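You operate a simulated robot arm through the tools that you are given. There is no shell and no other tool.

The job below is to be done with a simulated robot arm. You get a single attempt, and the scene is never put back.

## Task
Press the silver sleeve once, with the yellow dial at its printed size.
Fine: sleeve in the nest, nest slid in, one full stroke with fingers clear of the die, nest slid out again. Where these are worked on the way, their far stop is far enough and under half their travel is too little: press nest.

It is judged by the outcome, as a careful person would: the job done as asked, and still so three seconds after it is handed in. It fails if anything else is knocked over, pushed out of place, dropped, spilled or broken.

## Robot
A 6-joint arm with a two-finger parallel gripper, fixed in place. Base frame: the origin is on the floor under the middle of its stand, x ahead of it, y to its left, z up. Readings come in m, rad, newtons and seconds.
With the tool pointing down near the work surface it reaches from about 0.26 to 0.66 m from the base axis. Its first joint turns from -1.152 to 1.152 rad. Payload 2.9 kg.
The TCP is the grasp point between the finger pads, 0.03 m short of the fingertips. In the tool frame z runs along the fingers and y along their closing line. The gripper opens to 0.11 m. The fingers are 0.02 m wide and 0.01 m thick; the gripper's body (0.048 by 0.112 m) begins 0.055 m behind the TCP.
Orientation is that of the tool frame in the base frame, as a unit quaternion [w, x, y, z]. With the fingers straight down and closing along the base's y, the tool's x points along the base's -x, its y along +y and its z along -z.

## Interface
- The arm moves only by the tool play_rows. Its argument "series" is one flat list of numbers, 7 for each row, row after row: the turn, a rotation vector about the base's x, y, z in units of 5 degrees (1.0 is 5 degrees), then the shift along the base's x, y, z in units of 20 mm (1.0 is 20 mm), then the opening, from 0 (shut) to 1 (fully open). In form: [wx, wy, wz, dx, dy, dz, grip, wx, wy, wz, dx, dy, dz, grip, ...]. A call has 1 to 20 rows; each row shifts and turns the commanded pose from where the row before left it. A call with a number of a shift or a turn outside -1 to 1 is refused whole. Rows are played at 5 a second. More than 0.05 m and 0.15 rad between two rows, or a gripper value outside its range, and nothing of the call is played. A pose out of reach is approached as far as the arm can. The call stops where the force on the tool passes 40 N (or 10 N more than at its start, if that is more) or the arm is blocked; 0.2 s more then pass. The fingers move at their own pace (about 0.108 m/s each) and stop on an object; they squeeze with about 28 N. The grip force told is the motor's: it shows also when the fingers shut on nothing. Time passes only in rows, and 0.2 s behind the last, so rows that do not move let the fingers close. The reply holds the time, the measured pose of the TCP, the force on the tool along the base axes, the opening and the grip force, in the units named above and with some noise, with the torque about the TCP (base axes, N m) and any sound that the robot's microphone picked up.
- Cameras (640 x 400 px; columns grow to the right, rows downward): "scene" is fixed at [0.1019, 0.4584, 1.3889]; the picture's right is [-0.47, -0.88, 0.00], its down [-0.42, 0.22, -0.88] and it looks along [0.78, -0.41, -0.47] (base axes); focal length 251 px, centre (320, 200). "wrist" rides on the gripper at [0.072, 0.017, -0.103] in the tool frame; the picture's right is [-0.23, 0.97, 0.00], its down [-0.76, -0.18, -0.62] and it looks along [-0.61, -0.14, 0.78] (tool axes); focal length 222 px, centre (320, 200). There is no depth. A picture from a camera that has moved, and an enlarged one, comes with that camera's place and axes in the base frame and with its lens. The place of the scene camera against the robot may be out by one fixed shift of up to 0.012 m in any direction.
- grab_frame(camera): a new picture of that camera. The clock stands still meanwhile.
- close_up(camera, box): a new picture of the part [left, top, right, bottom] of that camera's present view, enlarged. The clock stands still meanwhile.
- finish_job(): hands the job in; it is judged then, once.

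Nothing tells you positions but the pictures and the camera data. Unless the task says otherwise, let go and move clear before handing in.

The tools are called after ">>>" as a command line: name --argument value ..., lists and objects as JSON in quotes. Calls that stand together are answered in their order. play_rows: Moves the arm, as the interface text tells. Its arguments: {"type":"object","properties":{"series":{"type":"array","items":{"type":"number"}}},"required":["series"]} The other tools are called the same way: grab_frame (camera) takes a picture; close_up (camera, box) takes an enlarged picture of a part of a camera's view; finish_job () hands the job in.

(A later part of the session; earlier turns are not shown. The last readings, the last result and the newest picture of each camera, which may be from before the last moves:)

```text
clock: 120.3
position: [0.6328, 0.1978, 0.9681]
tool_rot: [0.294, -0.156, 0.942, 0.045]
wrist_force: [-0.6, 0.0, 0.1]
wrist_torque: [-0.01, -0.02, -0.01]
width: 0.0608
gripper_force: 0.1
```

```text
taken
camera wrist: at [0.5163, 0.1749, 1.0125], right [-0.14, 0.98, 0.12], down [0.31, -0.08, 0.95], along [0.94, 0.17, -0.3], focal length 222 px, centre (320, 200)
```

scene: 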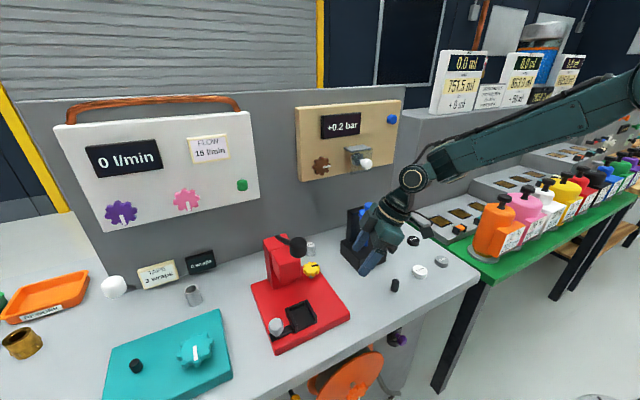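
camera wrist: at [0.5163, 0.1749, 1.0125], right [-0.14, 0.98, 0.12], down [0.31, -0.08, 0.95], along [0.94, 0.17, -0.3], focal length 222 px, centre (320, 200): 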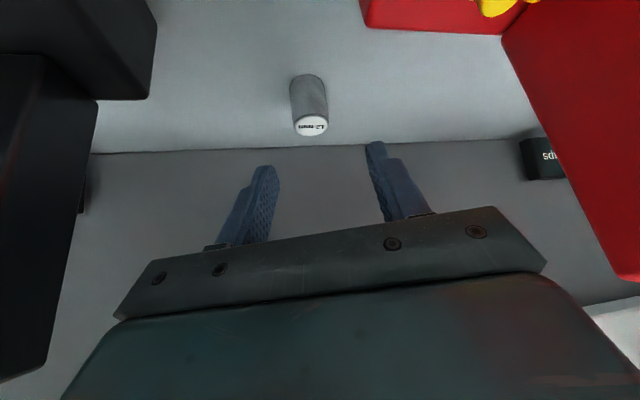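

>>> play_rows --series '[0, 0, 0, 0.14, -0.07, 0, 0.55, 0, 0, 0, 0, 0, -1, 0.55, 0, 0, 0, 0, 0, -1, 0.55, 0, 0, 0, 0, 0, 0, 0.55]'

>>> close_up --camera "wrist" --box '[240, 80, 420, 220]'

>>> close_up --camera "scene" --box '[250, 190, 410, 310]'

```text
clock: 121.3
position: [0.6366, 0.1965, 0.9273]
tool_rot: [0.295, -0.157, 0.941, 0.046]
wrist_force: [0.4, 0.0, 0.5]
wrist_torque: [-0.02, -0.01, -0.07]
width: 0.0605
gripper_force: 0.0
```

```text
2.86 times, centred on (330, 150) of wrist
camera zoom: at [0.5184, 0.1745, 0.9716], right [-0.14, 0.98, 0.12], down [0.31, -0.08, 0.95], along [0.94, 0.17, -0.3], focal length 635 px, centre (291, 343)
```

zoom: 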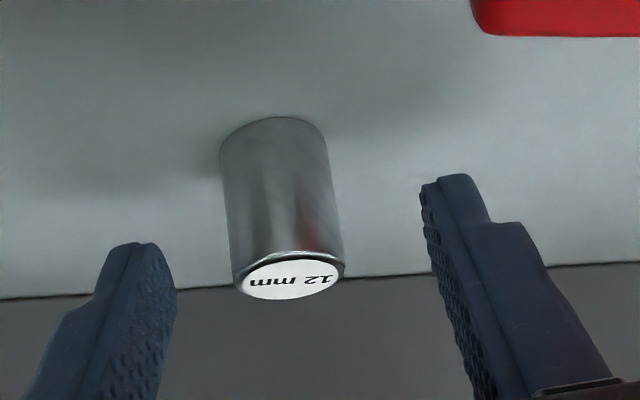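

```text
3.33 times, centred on (330, 250) of scene
camera zoom: at [0.1019, 0.4584, 1.3889], right [-0.47, -0.88, 0.0], down [-0.42, 0.22, -0.88], along [0.78, -0.41, -0.47], focal length 836 px, centre (287, 33)
```

zoom: 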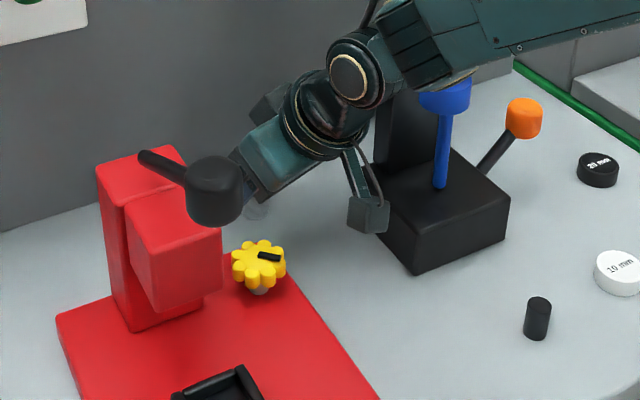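

Fingers straddle the sleeve's upper half. Closing.

>>> play_rows --series '[0, 0, 0, 0, 0, 0, 0.3, 0, 0, 0, 0, 0, 0, 0.15, 0, 0, 0, 0, 0, 0, 0.15]'

>>> close_up --camera "wrist" --box '[240, 80, 420, 220]'

```text
clock: 122.1
position: [0.6367, 0.1977, 0.9272]
tool_rot: [0.295, -0.156, 0.942, 0.045]
wrist_force: [0.5, -1.0, 0.4]
wrist_torque: [0.01, 0.01, -0.01]
width: 0.0236
gripper_force: 28.1
```

```text
2.86 times, centred on (330, 150) of wrist
camera zoom: at [0.5184, 0.1745, 0.9718], right [-0.14, 0.98, 0.12], down [0.31, -0.08, 0.95], along [0.94, 0.17, -0.3], focal length 635 px, centre (291, 343)
```

zoom: 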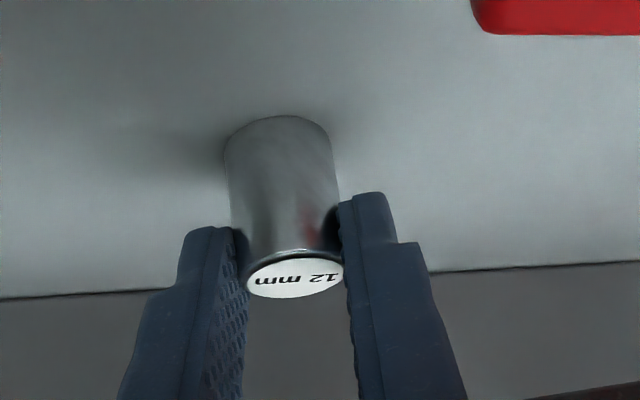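

Gripped (28 N). Lifting and retreating along y ≈ 0.19, clear of the dial and gauge.

>>> play_rows --series '[0, 0, 0, 0, 0, 0.6, 0.15, 0, 0, 0, 0, 0, 1, 0.15, 0, 0, 0, 0, 0, 1, 0.15, 0, 0, 0, -0.6, 0, 0.8, 0.15, 0, 0, 0, -1, 0, 0.6, 0.15, 0, 0, 0, -1, -0.1, 0, 0.15, 0, 0, 0, -1, -0.1, 0, 0.15, 0, 0, 0, -1, -0.1, 0, 0.15, 0, 0, 0, -1, 0, 0, 0.15, 0, 0, 0, -1, 0, 0, 0.15, 0, 0, 0, -1, 0, 0, 0.15, 0, 0, 0, -1, 0, 0, 0.15, 0, 0, 0, -1, 0, 0, 0.15, 0, 0, 0, -1, 0, 0, 0.15, 0, 0, 0, -1, 0, 0, 0.15, 0, 0, 0, -1, 0, 0, 0.15, 0, 0, 0, -1, 0, 0, 0.15, 0, 0, 0, -1, 0, 0, 0.15]'

>>> grab_frame --camera "wrist"

>>> close_up --camera "scene" --box '[230, 180, 430, 340]'

```text
clock: 125.9
position: [0.3436, 0.1887, 1.0086]
tool_rot: [0.295, -0.157, 0.941, 0.046]
wrist_force: [-0.5, 0.8, 0.2]
wrist_torque: [0.04, -0.01, -0.02]
width: 0.0235
gripper_force: 27.4
```

```text
taken
camera wrist: at [0.2252, 0.167, 1.0521], right [-0.14, 0.98, 0.12], down [0.31, -0.07, 0.95], along [0.94, 0.17, -0.3], focal length 222 px, centre (320, 200)
```

wrist: 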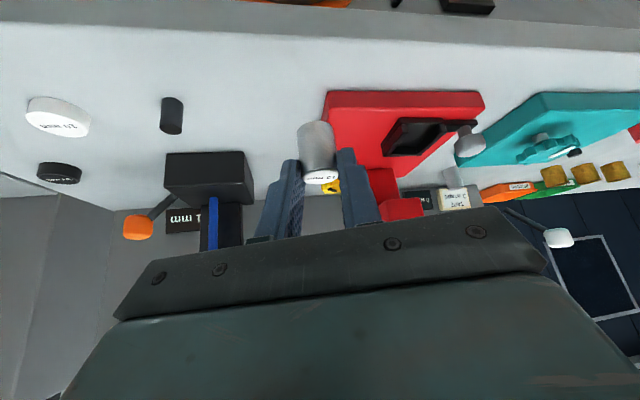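

```text
2.50 times, centred on (330, 260) of scene
camera zoom: at [0.1019, 0.4584, 1.3889], right [-0.47, -0.88, 0.0], down [-0.42, 0.22, -0.88], along [0.78, -0.41, -0.47], focal length 627 px, centre (295, 50)
```

zoom: 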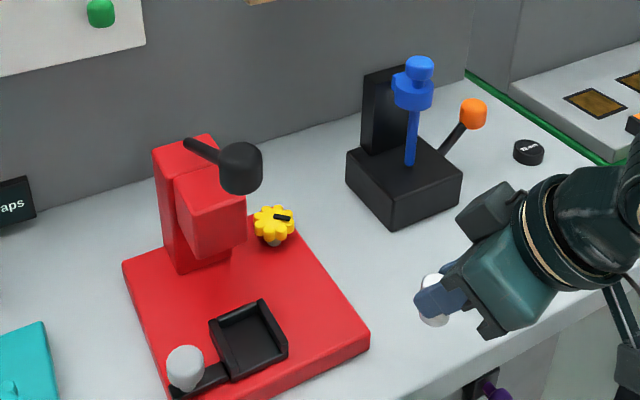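

The sleeve is held upright. Turning to yaw 0 and moving in front of the nest.

>>> play_rows --series '[0, 0, -0.63, -0.07, 0.97, 0, 0.15, 0, 0, -0.63, -0.07, 0.97, 0, 0.15, 0, 0, -0.63, -0.07, 0.97, 0, 0.15, 0, 0, -0.63, -0.07, 0.97, 0, 0.15, 0, 0, -0.63, -0.07, 0.97, 0, 0.15, 0, 0, -0.64, -0.07, 0.97, 0, 0.15, 0, 0, 0, 0, 0.95, 0, 0.15, 0, 0, 0, 0, 0, 0, 0.15]'

>>> grab_frame --camera "wrist"

>>> close_up --camera "scene" --box '[200, 200, 400, 360]'

```text
clock: 127.7
position: [0.3368, 0.3242, 1.0073]
tool_rot: [0.299, 0.001, 0.954, -0.004]
wrist_force: [0.1, 0.3, 0.0]
wrist_torque: [0.02, 0.02, 0.01]
width: 0.0236
gripper_force: 28.2
```

```text
taken
camera wrist: at [0.2176, 0.3406, 1.0516], right [0.19, 0.97, 0.12], down [0.27, -0.17, 0.95], along [0.94, -0.15, -0.3], focal length 222 px, centre (320, 200)
```

wrist: 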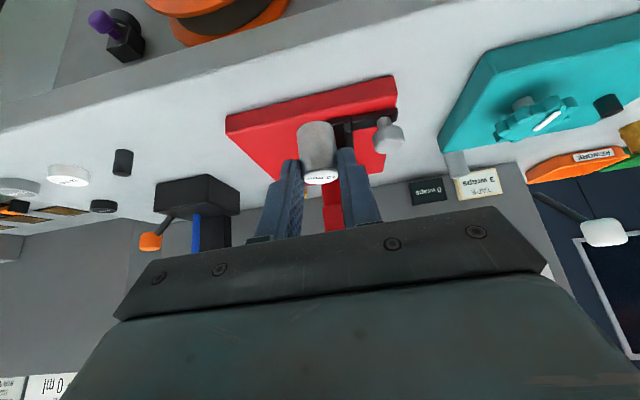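

```text
2.50 times, centred on (300, 280) of scene
camera zoom: at [0.1019, 0.4584, 1.3889], right [-0.47, -0.88, 0.0], down [-0.42, 0.22, -0.88], along [0.78, -0.41, -0.47], focal length 627 px, centre (370, 0)
```

zoom: 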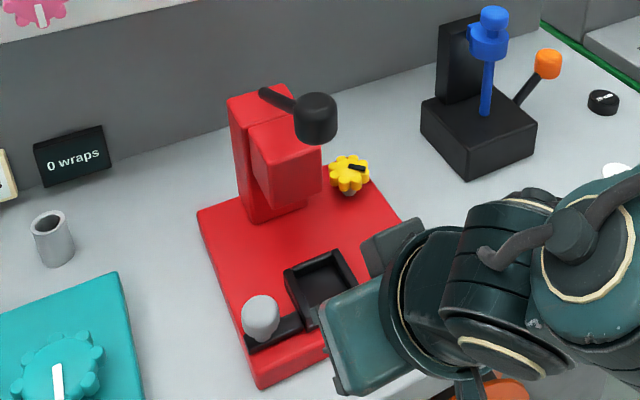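

Aligned in y. Advancing low under the lever knob in steps, watching clearance.

>>> play_rows --series '[0, 0, 0, 0, 0, -0.55, 0.15, 0, 0, 0, 0, 0, -0.55, 0.15, 0, 0, 0, 1, 0, 0, 0.15, 0, 0, 0, 1, 0, 0, 0.15, 0, 0, 0, 0, 0, 0, 0.15]'

>>> grab_frame --camera "wrist"

>>> close_up --camera "scene" --box '[220, 220, 380, 350]'

>>> close_up --camera "wrist" --box '[240, 60, 420, 230]'

```text
clock: 128.9
position: [0.3762, 0.3245, 0.9846]
tool_rot: [0.298, 0.001, 0.955, -0.003]
wrist_force: [-0.7, -0.3, -0.6]
wrist_torque: [0.0, 0.0, -0.01]
width: 0.0233
gripper_force: 28.0
```

```text
taken
camera wrist: at [0.257, 0.3416, 1.0302], right [0.19, 0.97, 0.12], down [0.27, -0.17, 0.95], along [0.94, -0.15, -0.3], focal length 222 px, centre (320, 200)
```

wrist: 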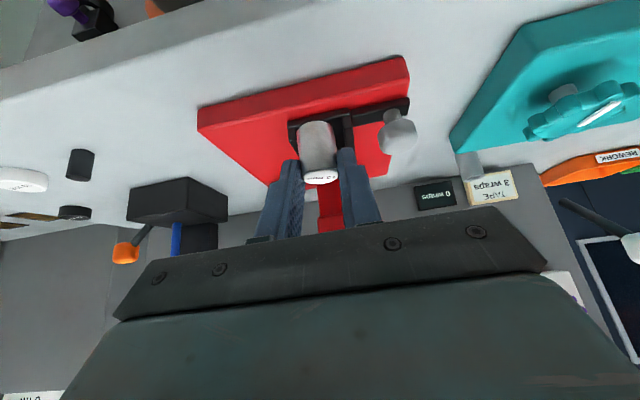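

```text
3.08 times, centred on (300, 285) of scene
camera zoom: at [0.1019, 0.4584, 1.3889], right [-0.47, -0.88, 0.0], down [-0.42, 0.22, -0.88], along [0.78, -0.41, -0.47], focal length 771 px, centre (382, -62)
```

zoom: 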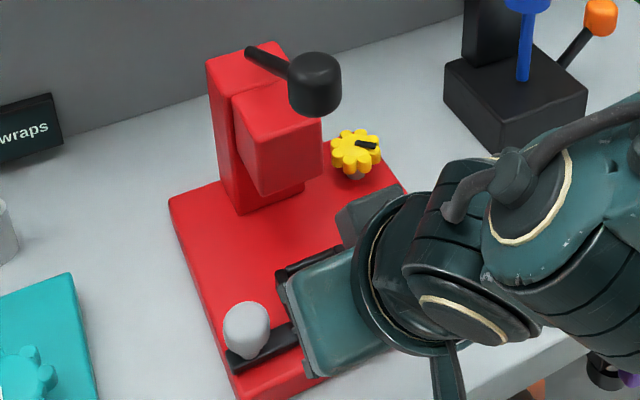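

```text
2.35 times, centred on (330, 145) of wrist
camera zoom: at [0.257, 0.3416, 1.0302], right [0.19, 0.97, 0.12], down [0.27, -0.17, 0.95], along [0.94, -0.15, -0.3], focal length 523 px, centre (296, 329)
```

zoom: 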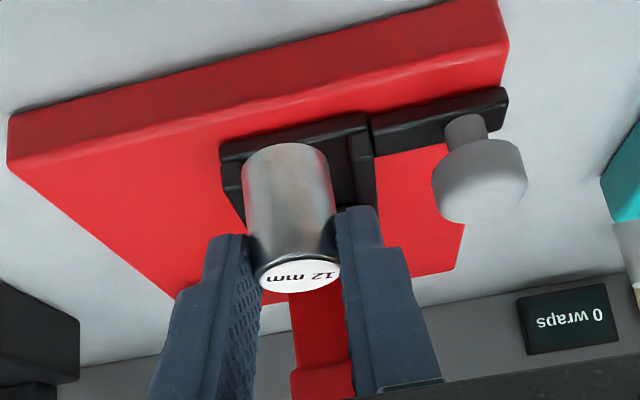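

Clearance to the lever looks fine. Advancing the last 40 mm over the nest.

>>> play_rows --series '[0, 0, 0, 0.66, 0, 0, 0.15, 0, 0, 0, 0.66, 0, 0, 0.15, 0, 0, 0, 0.66, 0, 0, 0.15, 0, 0, 0, 0, 0, 0, 0.15]'

>>> close_up --camera "wrist" --box '[240, 60, 420, 230]'

>>> close_up --camera "scene" --box '[220, 220, 380, 350]'

```text
clock: 129.9
position: [0.4166, 0.324, 0.9873]
tool_rot: [0.299, 0.001, 0.954, -0.003]
wrist_force: [0.8, -0.1, 0.1]
wrist_torque: [0.01, 0.03, 0.04]
width: 0.0236
gripper_force: 28.1
```

```text
2.35 times, centred on (330, 145) of wrist
camera zoom: at [0.2962, 0.341, 1.031], right [0.19, 0.97, 0.12], down [0.27, -0.17, 0.95], along [0.94, -0.15, -0.3], focal length 523 px, centre (296, 329)
```

zoom: 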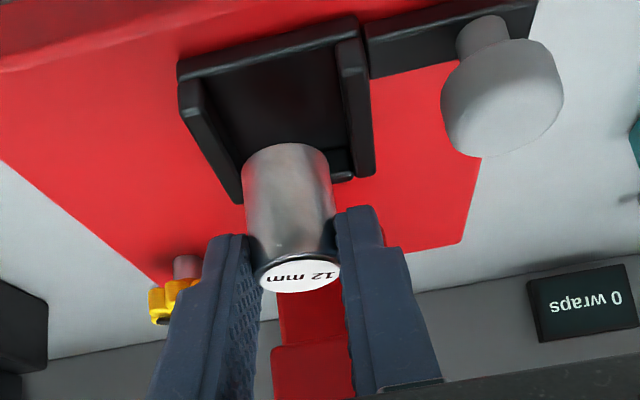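

```text
3.08 times, centred on (300, 285) of scene
camera zoom: at [0.1019, 0.4584, 1.3889], right [-0.47, -0.88, 0.0], down [-0.42, 0.22, -0.88], along [0.78, -0.41, -0.47], focal length 771 px, centre (382, -62)
```

zoom: 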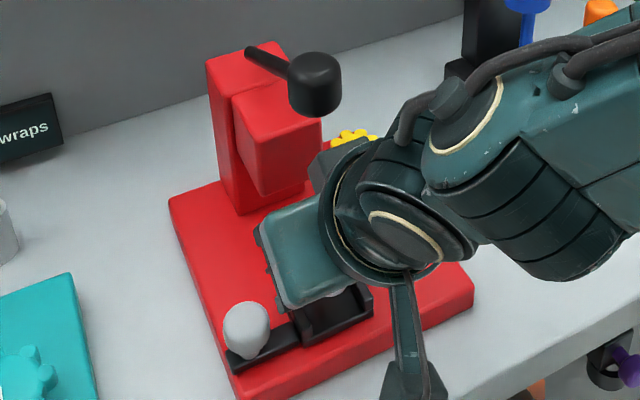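

Sleeve is centred above the nest. Lowering gently until it touches the floor.

>>> play_rows --series '[0, 0, 0, 0, 0, -0.3, 0.15, 0, 0, 0, 0, 0, -0.3, 0.15, 0, 0, 0, 0, 0, 0, 0.15]'

```text
clock: 130.7
position: [0.4145, 0.3242, 0.9728]
tool_rot: [0.298, 0.001, 0.954, -0.005]
wrist_force: [0.1, -0.1, -0.4]
wrist_torque: [0.05, 0.02, 0.01]
width: 0.0235
gripper_force: 27.7
```

>>> play_rows --series '[0, 0, 0, 0, 0, -0.15, 0.15, 0, 0, 0, 0, 0, 0, 0.15]'

>>> play_rows --series '[0, 0, 0, 0, 0, -0.15, 0.15, 0, 0, 0, 0, 0, 0, 0.15]'

>>> close_up --camera "wrist" --box '[240, 60, 420, 230]'

```text
clock: 131.3
position: [0.4137, 0.3245, 0.9709]
tool_rot: [0.299, 0.001, 0.954, -0.004]
wrist_force: [0.7, -0.5, -0.1]
wrist_torque: [0.0, 0.03, 0.02]
width: 0.0237
gripper_force: 28.3
```

```text
clock: 131.9
position: [0.4146, 0.3241, 0.9668]
tool_rot: [0.299, -0.001, 0.954, -0.003]
wrist_force: [0.8, -0.9, 0.2]
wrist_torque: [-0.01, 0.03, 0.0]
width: 0.0236
gripper_force: 28.6
```

```text
2.35 times, centred on (330, 145) of wrist
camera zoom: at [0.2954, 0.3411, 1.012], right [0.19, 0.97, 0.12], down [0.27, -0.17, 0.95], along [0.94, -0.15, -0.3], focal length 523 px, centre (296, 329)
```

zoom: 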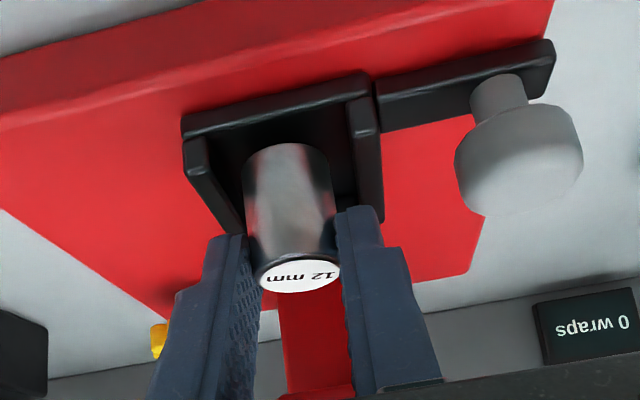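

>>> play_rows --series '[0, 0, 0, 0, 0, -0.12, 0.15, 0, 0, 0, 0, 0, 0, 0.15]'

>>> play_rows --series '[0, 0, 0, 0, 0, -0.12, 0.15, 0, 0, 0, 0, 0, 0, 0.15]'

>>> play_rows --series '[0, 0, 0, 0, 0, -0.12, 0.15, 0, 0, 0, 0, 0, 0, 0.15]'

```text
clock: 132.5
position: [0.4145, 0.3259, 0.9647]
tool_rot: [0.299, 0.0, 0.954, -0.003]
wrist_force: [0.2, -0.9, -0.7]
wrist_torque: [-0.01, 0.04, 0.0]
width: 0.0238
gripper_force: 27.9
```

```text
clock: 133.1
position: [0.4146, 0.3238, 0.9621]
tool_rot: [0.299, 0.0, 0.954, -0.004]
wrist_force: [-0.2, -0.7, 0.2]
wrist_torque: [-0.02, 0.03, 0.0]
width: 0.0237
gripper_force: 28.3
```

```text
clock: 133.7
position: [0.4163, 0.3245, 0.9616]
tool_rot: [0.299, 0.001, 0.954, -0.002]
wrist_force: [-1.0, -1.0, 6.9]
wrist_torque: [0.04, -0.05, 0.0]
width: 0.0236
gripper_force: 27.9
```

>>> close_up --camera "wrist" --box '[260, 80, 400, 200]'

>>> close_up --camera "scene" --box '[260, 270, 340, 340]'

```text
3.33 times, centred on (330, 140) of wrist
camera zoom: at [0.2969, 0.3409, 1.0055], right [0.19, 0.97, 0.12], down [0.27, -0.17, 0.95], along [0.94, -0.15, -0.29], focal length 740 px, centre (287, 400)
```

zoom: 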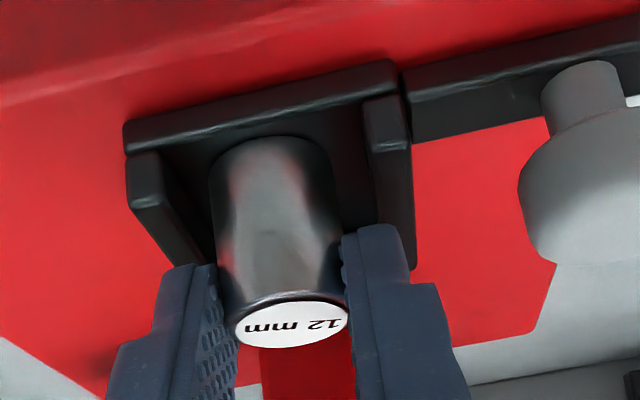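

```text
5.71 times, centred on (300, 305) of scene
camera zoom: at [0.1018, 0.4583, 1.3889], right [-0.47, -0.88, 0.0], down [-0.42, 0.22, -0.88], along [0.78, -0.41, -0.47], focal length 1433 px, centre (434, -400)
```

zoom: 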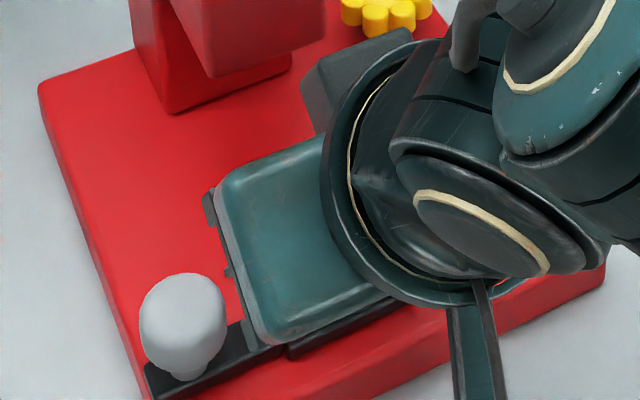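

Contact felt (≈7 N) with the sleeve on the nest floor. Opening gently and backing out along the tool axis.

>>> play_rows --series '[0, 0, 0, 0, 0, 0, 0.3, 0, 0, 0, 0, 0, 0, 0.4, 0, 0, 0, 0, 0, 0, 0.4]'

>>> close_up --camera "wrist" --box '[260, 80, 400, 200]'

```text
clock: 134.5
position: [0.4149, 0.3229, 0.9598]
tool_rot: [0.299, 0.0, 0.954, -0.003]
wrist_force: [0.2, -0.4, 0.3]
wrist_torque: [0.02, 0.0, -0.02]
width: 0.0438
gripper_force: 0.1
```

```text
3.33 times, centred on (330, 140) of wrist
camera zoom: at [0.2966, 0.3407, 1.0049], right [0.19, 0.97, 0.12], down [0.27, -0.17, 0.95], along [0.94, -0.15, -0.3], focal length 740 px, centre (287, 400)
```

zoom: 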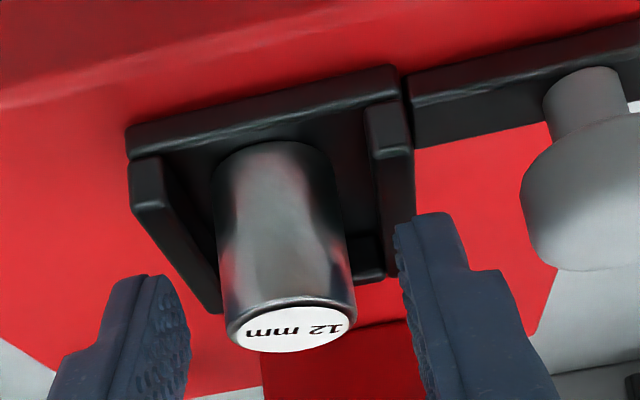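

The sleeve stands free in the nest. Backing straight out toward -x.

>>> play_rows --series '[0, 0, 0, -0.3, 0, 0.2, 0.4, 0, 0, 0, -0.8, 0, 0.2, 0.4, 0, 0, 0, -1, 0, 0.3, 0.4, 0, 0, 0, -1, 0, 0.5, 0.4, 0, 0, 0, -1, 0, 0.5, 0.4, 0, 0, 0, 0, 0, 1, 0.4, 0, 0, 0, 0, 0, 1, 0.4]'

>>> grab_frame --camera "wrist"

>>> close_up --camera "wrist" --box '[250, 40, 430, 200]'

>>> grab_frame --camera "scene"

```text
clock: 136.1
position: [0.333, 0.3254, 1.0358]
tool_rot: [0.298, 0.001, 0.955, -0.003]
wrist_force: [0.1, 0.3, 0.0]
wrist_torque: [0.03, 0.0, 0.01]
width: 0.0441
gripper_force: 0.0
```

```text
taken
camera wrist: at [0.2141, 0.342, 1.0797], right [0.19, 0.97, 0.12], down [0.27, -0.17, 0.95], along [0.94, -0.15, -0.3], focal length 222 px, centre (320, 200)
```

wrist: 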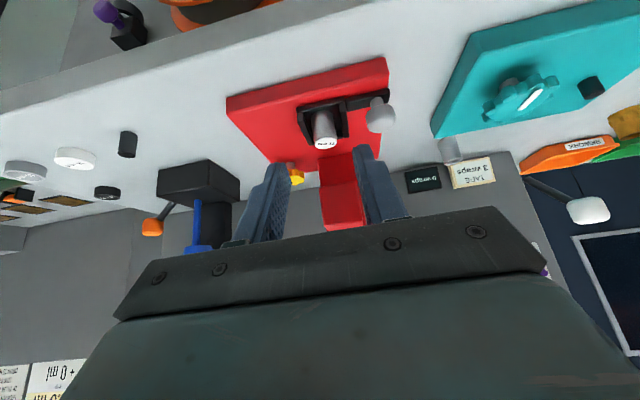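

```text
2.50 times, centred on (340, 120) of wrist
camera zoom: at [0.2141, 0.342, 1.0797], right [0.19, 0.97, 0.12], down [0.27, -0.17, 0.95], along [0.94, -0.15, -0.3], focal length 555 px, centre (270, 400)
```

zoom: 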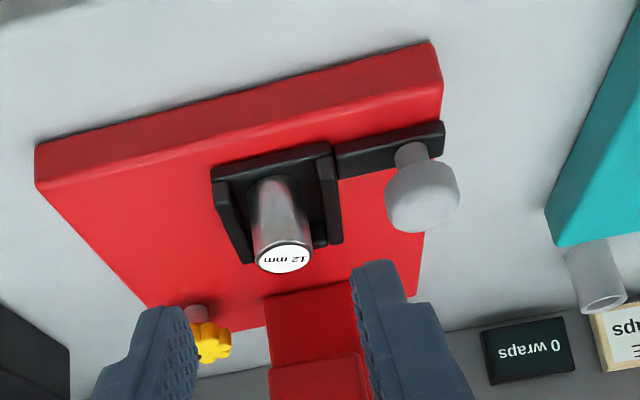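

```text
taken
```

scene: 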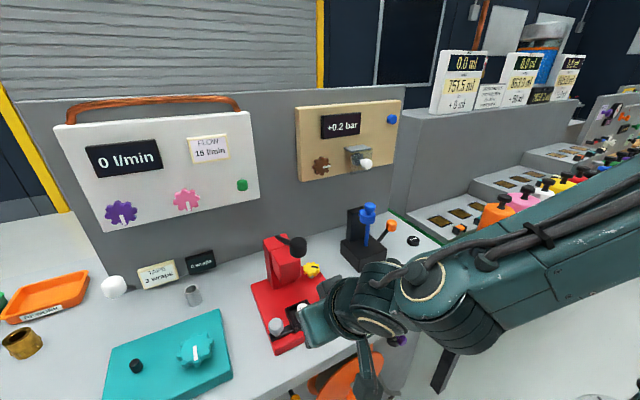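

The sleeve stands properly in the nest. To slide the nest I want to grip its knob (≈[0.422, 0.383, 0.94]) with fingers before/behind it in x and the hand leaning toward +y, away from the lever. I'll test turning the tool to yaw -90° in open space.

>>> play_rows --series '[0, 0, -1, 0, 0.6, 0.3, 0.6, 0, 0, -1, 0, 0.6, 0.3, 0.6, 0, 0, -1, 0, 0.6, 0.3, 0.6, 0, 0, -1, 0, 0.6, 0.3, 0.6, 0, 0, -1, 0, 0.6, 0.3, 0.6, 0, 0, -1, 0, 0.6, 0.3, 0.6, 0, 0, -1, 0, 0, 0, 0.6, 0, 0, -1, 0, 0, 0, 0.6, 0, 0, -1, 0, 0, 0, 0.6]'

>>> grab_frame --camera "scene"

```text
clock: 138.1
position: [0.3736, 0.3728, 1.0672]
tool_rot: [0.273, 0.367, 0.881, -0.118]
wrist_force: [0.6, 0.7, 0.4]
wrist_torque: [0.02, -0.01, -0.01]
width: 0.0661
gripper_force: 0.1
out of reach, approached as far as the arm can: row 2, 3, 4, 5, 6
```

```text
taken
```

scene: 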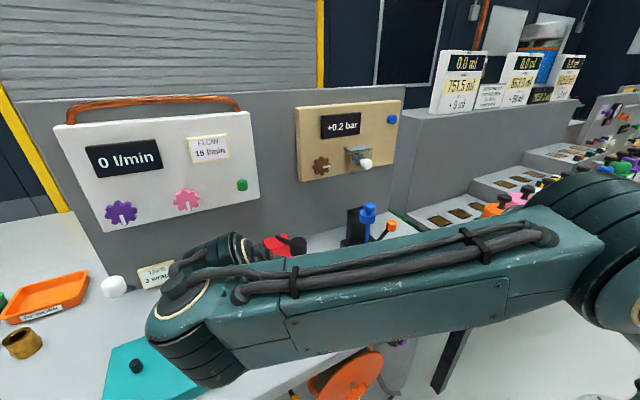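

>>> grab_frame --camera "wrist"

```text
taken
camera wrist: at [0.3002, 0.4694, 1.1121], right [0.82, 0.55, 0.12], down [0.07, -0.31, 0.95], along [0.56, -0.77, -0.3], focal length 222 px, centre (320, 200)
```

wrist: 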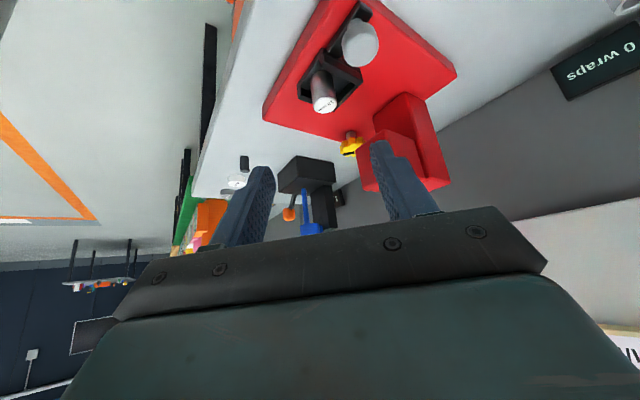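

Yaw -45° with the hand leaning to (-x, +y) is reachable and keeps well clear of the lever. That works for gripping the knob (≈[0.4225, 0.3855, 0.938]). Moving above it.

>>> play_rows --series '[0, 0, 0, 1, 0.5, 0, 0.6, 0, 0, 0, 1, 0.55, 0, 0.6, 0, 0, 0, 0, 0, -1, 0.6, 0, 0, 0, 0, 0, 0, 0.6]'

>>> grab_frame --camera "wrist"

```text
clock: 139.1
position: [0.4058, 0.3837, 1.0392]
tool_rot: [0.274, 0.366, 0.882, -0.117]
wrist_force: [0.5, -0.2, 0.3]
wrist_torque: [0.0, -0.01, 0.02]
width: 0.0661
gripper_force: 0.0
out of reach, approached as far as the arm can: row 2
```

```text
taken
camera wrist: at [0.334, 0.4794, 1.0833], right [0.82, 0.55, 0.12], down [0.07, -0.31, 0.95], along [0.56, -0.77, -0.3], focal length 222 px, centre (320, 200)
```

wrist: 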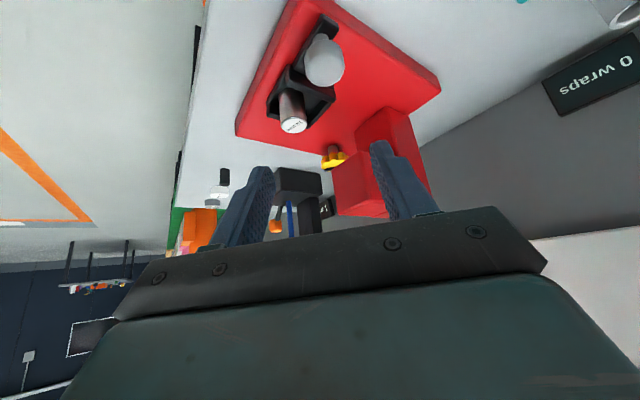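

>>> play_rows --series '[0, 0, 0, 0.42, 0.25, -0.5, 0.6, 0, 0, 0, 0, 0.25, -0.5, 0.6, 0, 0, 0, 0, 0, -0.5, 0.6, 0, 0, 0, 0, 0, 0, 0.6]'

>>> grab_frame --camera "wrist"

>>> close_up --camera "wrist" --box '[230, 0, 430, 220]'

```text
clock: 140.1
position: [0.413, 0.3936, 1.008]
tool_rot: [0.275, 0.366, 0.882, -0.117]
wrist_force: [0.0, -0.1, 0.6]
wrist_torque: [0.0, -0.01, 0.0]
width: 0.066
gripper_force: 0.0
```

```text
taken
camera wrist: at [0.3418, 0.489, 1.0523], right [0.82, 0.55, 0.12], down [0.07, -0.31, 0.95], along [0.56, -0.77, -0.3], focal length 222 px, centre (320, 200)
```

wrist: 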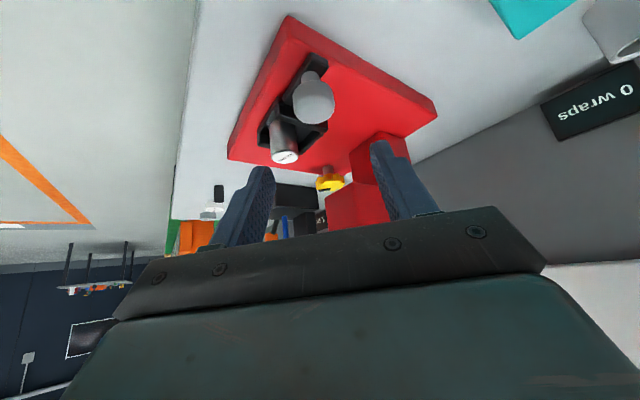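

```text
1.82 times, centred on (330, 110) of wrist
camera zoom: at [0.3418, 0.489, 1.0523], right [0.82, 0.55, 0.12], down [0.07, -0.31, 0.95], along [0.56, -0.77, -0.3], focal length 404 px, centre (302, 364)
```

zoom: 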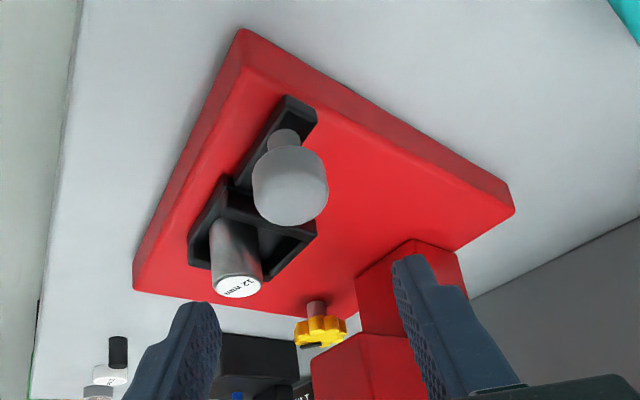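

Aligned over the knob; descending to grip it.

>>> play_rows --series '[0, 0, 0, 0.1, 0, -0.9, 0.6, 0, 0, 0, 0, 0, -0.9, 0.6, 0, 0, 0, 0, 0, -0.85, 0.6, 0, 0, 0, 0, 0, 0, 0.6]'

>>> close_up --camera "wrist" --box '[230, 40, 430, 220]'

```text
clock: 141.1
position: [0.4175, 0.3942, 0.9554]
tool_rot: [0.274, 0.366, 0.882, -0.117]
wrist_force: [-0.8, 0.5, -1.0]
wrist_torque: [0.01, -0.01, 0.04]
width: 0.066
gripper_force: 0.0
```

```text
2.22 times, centred on (330, 130) of wrist
camera zoom: at [0.3443, 0.4893, 0.9999], right [0.82, 0.55, 0.12], down [0.07, -0.31, 0.95], along [0.56, -0.77, -0.3], focal length 494 px, centre (298, 356)
```

zoom: 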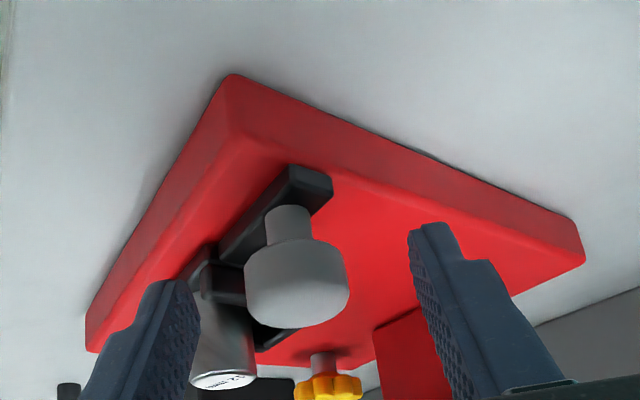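

>>> play_rows --series '[0, 0, 0, 0, 0, 0, 0.35, 0, 0, 0, 0, 0, 0, 0.15, 0, 0, 0, 0, 0, 0, 0.15]'

>>> close_up --camera "wrist" --box '[230, 40, 430, 220]'

```text
clock: 141.9
position: [0.4165, 0.3937, 0.9561]
tool_rot: [0.275, 0.366, 0.881, -0.117]
wrist_force: [0.0, -0.6, -1.7]
wrist_torque: [0.15, -0.21, -0.03]
width: 0.0286
gripper_force: 44.9
```

```text
2.22 times, centred on (330, 130) of wrist
camera zoom: at [0.3444, 0.4892, 1.0], right [0.82, 0.55, 0.12], down [0.07, -0.31, 0.95], along [0.56, -0.77, -0.3], focal length 494 px, centre (298, 356)
```

zoom: 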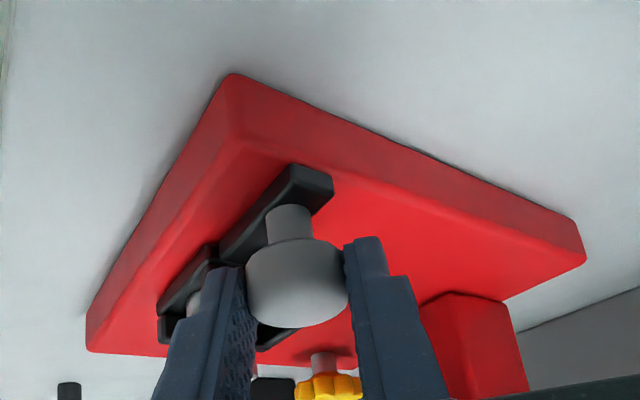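

Knob gripped. Sliding the nest in (+x) slowly.

>>> play_rows --series '[0, 0, 0, 0.15, 0, 0, 0.15, 0, 0, 0, 0.3, 0, 0, 0.15, 0, 0, 0, 0.3, 0, 0, 0.15, 0, 0, 0, 0.3, 0, 0, 0.15, 0, 0, 0, 0, 0, 0, 0.15]'

>>> close_up --camera "wrist" --box '[230, 40, 430, 220]'

```text
clock: 143.1
position: [0.4361, 0.3929, 0.9561]
tool_rot: [0.274, 0.366, 0.882, -0.117]
wrist_force: [-1.2, -4.1, 2.9]
wrist_torque: [-0.03, -0.01, -0.04]
width: 0.0286
gripper_force: 44.3
```

```text
2.22 times, centred on (330, 130) of wrist
camera zoom: at [0.3652, 0.4892, 1.0], right [0.82, 0.55, 0.12], down [0.07, -0.31, 0.95], along [0.56, -0.77, -0.3], focal length 494 px, centre (298, 356)
```

zoom: 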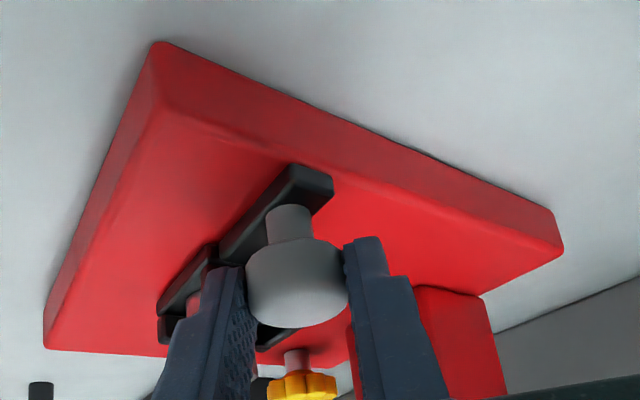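

>>> play_rows --series '[0, 0, 0, 0.3, 0, 0, 0.15, 0, 0, 0, 0.3, 0, 0, 0.15, 0, 0, 0, 0.3, 0, 0, 0.15, 0, 0, 0, 0.3, 0, 0, 0.15, 0, 0, 0, 0.3, 0, 0, 0.15, 0, 0, 0, 0, 0, 0, 0.15]'

>>> close_up --camera "wrist" --box '[230, 40, 430, 220]'

>>> grab_frame --camera "scene"

```text
clock: 144.5
position: [0.4684, 0.3946, 0.9551]
tool_rot: [0.274, 0.365, 0.882, -0.116]
wrist_force: [-0.2, 1.5, 0.1]
wrist_torque: [-0.16, -0.68, -0.17]
width: 0.0287
gripper_force: 44.5
```

```text
2.22 times, centred on (330, 130) of wrist
camera zoom: at [0.3957, 0.489, 1.0], right [0.82, 0.56, 0.12], down [0.07, -0.31, 0.95], along [0.57, -0.77, -0.3], focal length 494 px, centre (298, 356)
```

zoom: 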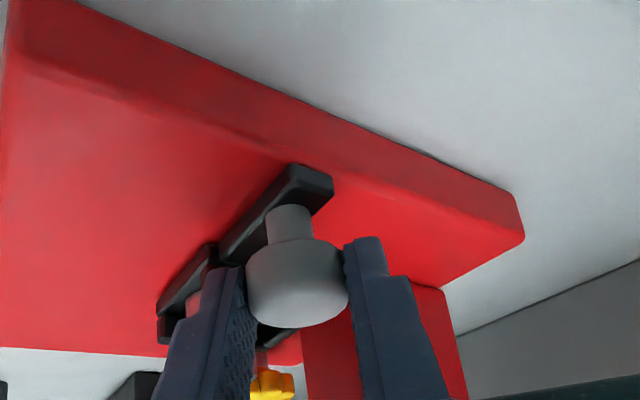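

```text
taken
```

scene: 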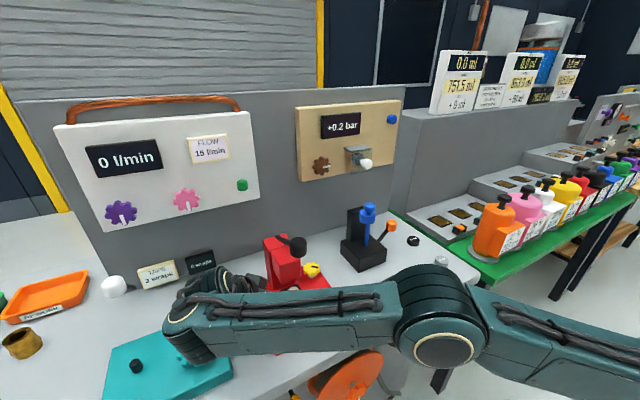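

>>> play_rows --series '[0, 0, 0, 0.3, 0, 0, 0.15, 0, 0, 0, 0.3, 0, 0, 0.15, 0, 0, 0, 0.3, 0, 0, 0.15, 0, 0, 0, 0, 0, 0, 0.15]'

>>> play_rows --series '[0, 0, 0, 0.2, 0, 0, 0.15, 0, 0, 0, 0.2, 0, 0, 0.15, 0, 0, 0, 0, 0, 0, 0.15]'

>>> close_up --camera "wrist" --box '[180, 40, 430, 220]'

```text
clock: 145.5
position: [0.4825, 0.394, 0.9541]
tool_rot: [0.276, 0.364, 0.883, -0.113]
wrist_force: [-0.5, 19.2, 9.1]
wrist_torque: [-0.17, -0.61, 0.11]
width: 0.0285
gripper_force: 44.8
out of reach, approached as far as the arm can: row 3
```

```text
clock: 146.1
position: [0.4837, 0.3939, 0.9555]
tool_rot: [0.276, 0.363, 0.883, -0.112]
wrist_force: [-0.2, 3.5, -0.5]
wrist_torque: [-0.32, -0.26, -0.08]
width: 0.0285
gripper_force: 45.5
out of reach, approached as far as the arm can: row 2
stopped in row 3: the force on the tool passed its limit at 41 N (the readings are from after the stop); the commanded pose is now the measured one
```

```text
2.22 times, centred on (305, 130) of wrist
camera zoom: at [0.412, 0.4879, 1.0002], right [0.82, 0.56, 0.13], down [0.07, -0.32, 0.95], along [0.57, -0.76, -0.3], focal length 494 px, centre (353, 356)
```

zoom: 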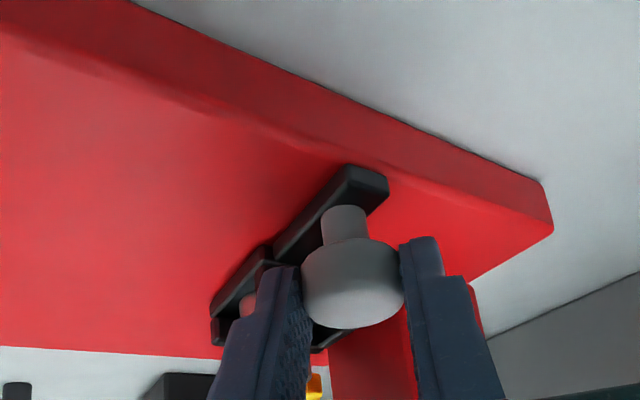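

The nest has moved ≈67 mm, but now the arm itself is at its reach limit in this orientation. I'll release the knob, back off and look at where the nest sits relative to the head.

>>> play_rows --series '[0, 0, 0, 0, 0, 0, 0.5, 0, 0, 0, 0, 0, 0, 0.5, 0, 0, 0, -0.2, 0.2, 0.6, 0.5, 0, 0, 0, -0.4, 0.3, 0.9, 0.5, 0, 0, 0, -0.8, 0, 1, 0.5, 0, 0, 0, -1, 0, 0.5, 0.5, 0, 0, 0, -1, 0, 0, 0.5, 0, 0, 0.8, -1, 0, 0, 0.5, 0, 0, 0.8, -1, 0, 0, 0.5, 0, 0, 0.8, -1, 0, 0, 0.5, 0, 0, 0.8, 0, 0, 0, 0.5]'

>>> grab_frame --camera "wrist"

>>> grab_frame --camera "scene"

```text
clock: 148.5
position: [0.3722, 0.385, 1.0124]
tool_rot: [0.289, 0.238, 0.925, -0.072]
wrist_force: [-0.4, -0.2, 0.1]
wrist_torque: [0.02, 0.01, -0.01]
width: 0.0552
gripper_force: 0.1
out of reach, approached as far as the arm can: row 4, 9, 10
```

```text
taken
camera wrist: at [0.2755, 0.4558, 1.0569], right [0.63, 0.76, 0.13], down [0.15, -0.29, 0.94], along [0.76, -0.58, -0.3], focal length 222 px, centre (320, 200)
```

wrist: 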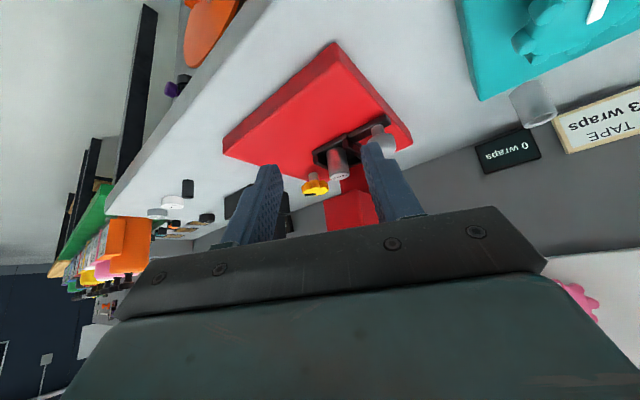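

```text
taken
```

scene: 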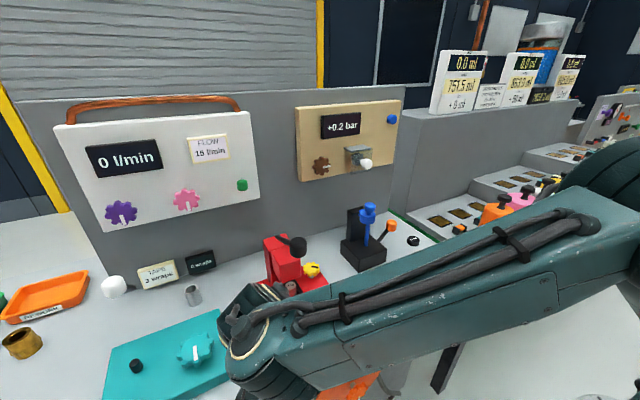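

>>> play_rows --series '[0, 0, 0.97, -0.4, -0.5, 0.3, 0.5, 0, 0, 0.97, -0.4, -0.5, 0.3, 0.5, 0, 0, 0.97, -0.4, -0.5, 0.3, 0.5, 0, 0, 0.97, -0.4, -0.5, 0.3, 0.5, 0, 0, 0.97, -0.4, -0.5, 0.2, 0.5, 0, 0, 0.97, 0, -0.5, 0, 0.5]'

>>> grab_frame --camera "wrist"

>>> close_up --camera "wrist" --box '[260, 80, 400, 220]'

>>> close_up --camera "scene" --box '[230, 220, 370, 360]'

```text
clock: 149.9
position: [0.3303, 0.3259, 1.0381]
tool_rot: [0.298, -0.004, 0.955, 0.003]
wrist_force: [-0.4, -1.0, -0.8]
wrist_torque: [0.02, 0.0, 0.0]
width: 0.055
gripper_force: 0.0
```

```text
taken
camera wrist: at [0.212, 0.3406, 1.0833], right [0.18, 0.98, 0.13], down [0.27, -0.18, 0.94], along [0.94, -0.13, -0.3], focal length 222 px, centre (320, 200)
```

wrist: 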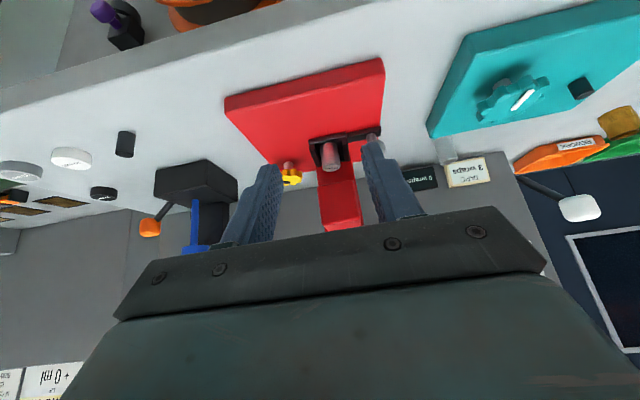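

```text
2.86 times, centred on (330, 150) of wrist
camera zoom: at [0.212, 0.3406, 1.0833], right [0.18, 0.98, 0.13], down [0.27, -0.18, 0.94], along [0.94, -0.13, -0.3], focal length 635 px, centre (291, 343)
```

zoom: 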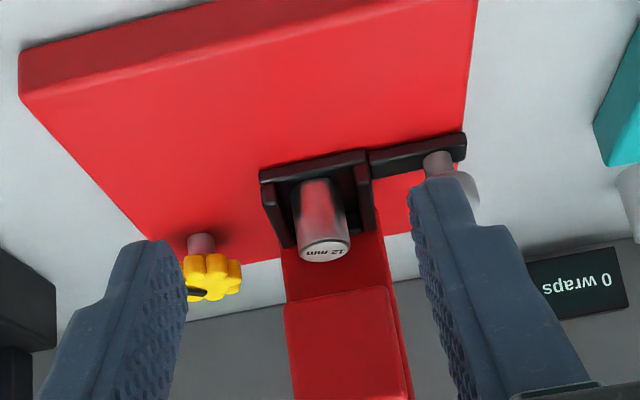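

```text
2.86 times, centred on (300, 290) of scene
camera zoom: at [0.1019, 0.4584, 1.3889], right [-0.47, -0.88, 0.0], down [-0.42, 0.22, -0.88], along [0.78, -0.41, -0.47], focal length 716 px, centre (377, -57)
```

zoom: 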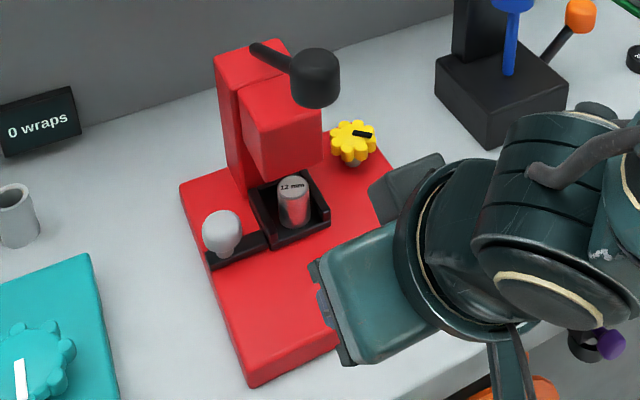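

The sleeve still stands just in front of the head, so the nest must go further in. I'll push its knob from behind with one finger, tool vertical and the hand shifted to y ≈ 0.425, well beside the lever.

>>> play_rows --series '[0, 1, 0, 0, 0.71, 0.3, 0.64, 0, 1, 0, 0, 0.71, 0.3, 0.64, 0, 1, 0, 0, 0.71, 0.3, 0.64, 0, 1, 0, 0, 0.71, 0.3, 0.64, 0, 1, 0, 0, 0.71, 0.3, 0.64, 0, 1, 0, 0, 0.71, 0.3, 0.64, 0, 0.95, 0, 0, 0.71, 0, 0.64]'

>>> grab_frame --camera "wrist"

>>> close_up --camera "scene" --box '[200, 200, 400, 360]'

```text
clock: 151.5
position: [0.3305, 0.4258, 1.0753]
tool_rot: [-0.002, -0.002, 1.0, 0.003]
wrist_force: [0.6, -0.1, 0.8]
wrist_torque: [0.0, 0.03, 0.01]
width: 0.0705
gripper_force: 0.0
```

```text
taken
camera wrist: at [0.2586, 0.4407, 1.1799], right [0.22, 0.97, 0.0], down [0.76, -0.18, 0.62], along [0.6, -0.14, -0.78], focal length 222 px, centre (320, 200)
```

wrist: 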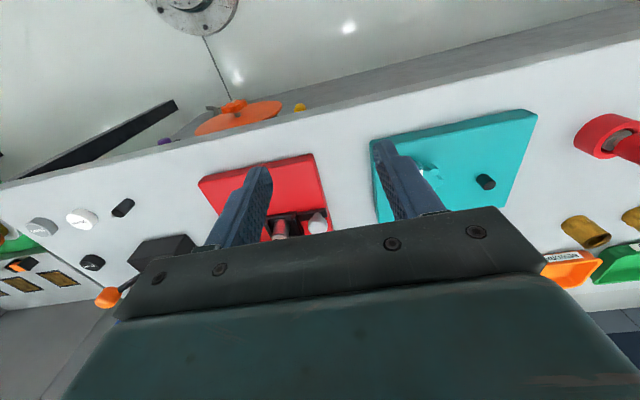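

```text
2.50 times, centred on (300, 280) of scene
camera zoom: at [0.1019, 0.4584, 1.3889], right [-0.47, -0.88, 0.0], down [-0.42, 0.22, -0.88], along [0.78, -0.41, -0.47], focal length 627 px, centre (370, 0)
```

zoom: 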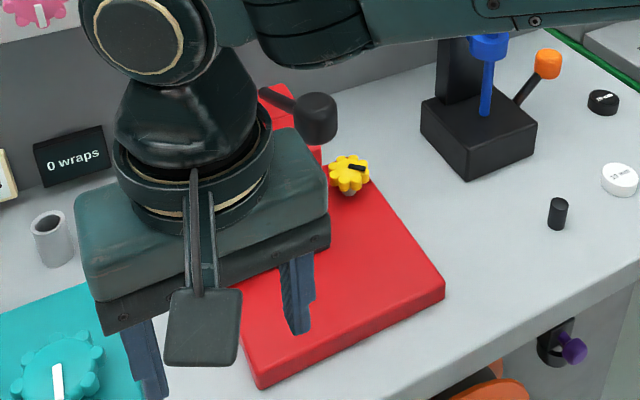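

>>> play_rows --series '[0, 0, 0, 1, 0, 0, 0.64, 0, 0, 0, 1, 0, 0, 0.64, 0, 0, 0, 1, 0, 0, 0.64, 0, 0, 0, 1, 0, 0, 0.64, 0, 0, 0, 1, 0, 0, 0.64, 0, 0, 0, 0.4, 0, 0, 0.64, 0, 0, 0, 0, 0, -1, 0.64, 0, 0, 0, 0, 0, -1, 0.64, 0, 0, 0, 0, 0, -1, 0.64]'

>>> grab_frame --camera "wrist"

>>> close_up --camera "wrist" --box '[200, 120, 420, 250]'

>>> close_up --camera "scene" --box '[200, 200, 400, 360]'

```text
clock: 153.5
position: [0.4385, 0.4242, 1.0138]
tool_rot: [-0.001, -0.003, 1.0, 0.003]
wrist_force: [0.0, -0.1, -0.6]
wrist_torque: [0.01, -0.01, 0.01]
width: 0.0705
gripper_force: 0.0
```

```text
taken
camera wrist: at [0.3667, 0.4395, 1.119], right [0.22, 0.97, 0.0], down [0.76, -0.18, 0.62], along [0.61, -0.13, -0.78], focal length 222 px, centre (320, 200)
```

wrist: 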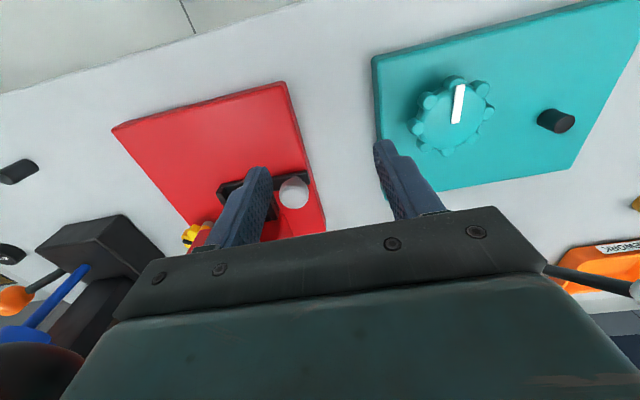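

```text
2.91 times, centred on (310, 185) of wrist
camera zoom: at [0.3667, 0.4395, 1.119], right [0.22, 0.97, 0.0], down [0.76, -0.18, 0.62], along [0.61, -0.13, -0.78], focal length 646 px, centre (349, 244)
```

zoom: 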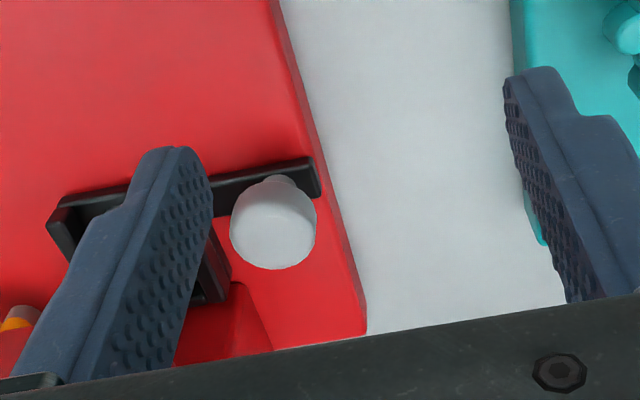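

```text
2.50 times, centred on (300, 280) of scene
camera zoom: at [0.1019, 0.4584, 1.3889], right [-0.47, -0.88, 0.0], down [-0.42, 0.22, -0.88], along [0.78, -0.41, -0.47], focal length 627 px, centre (370, 0)
```

zoom: 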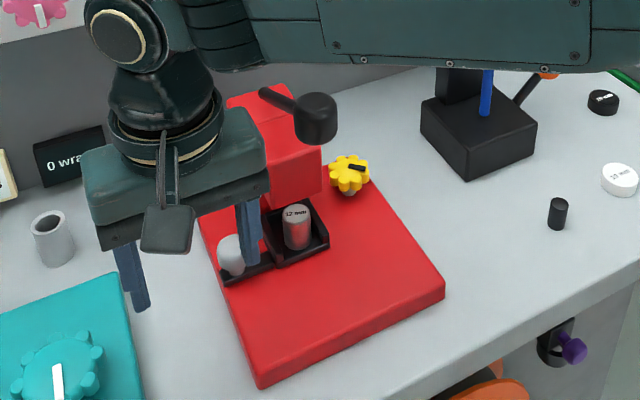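

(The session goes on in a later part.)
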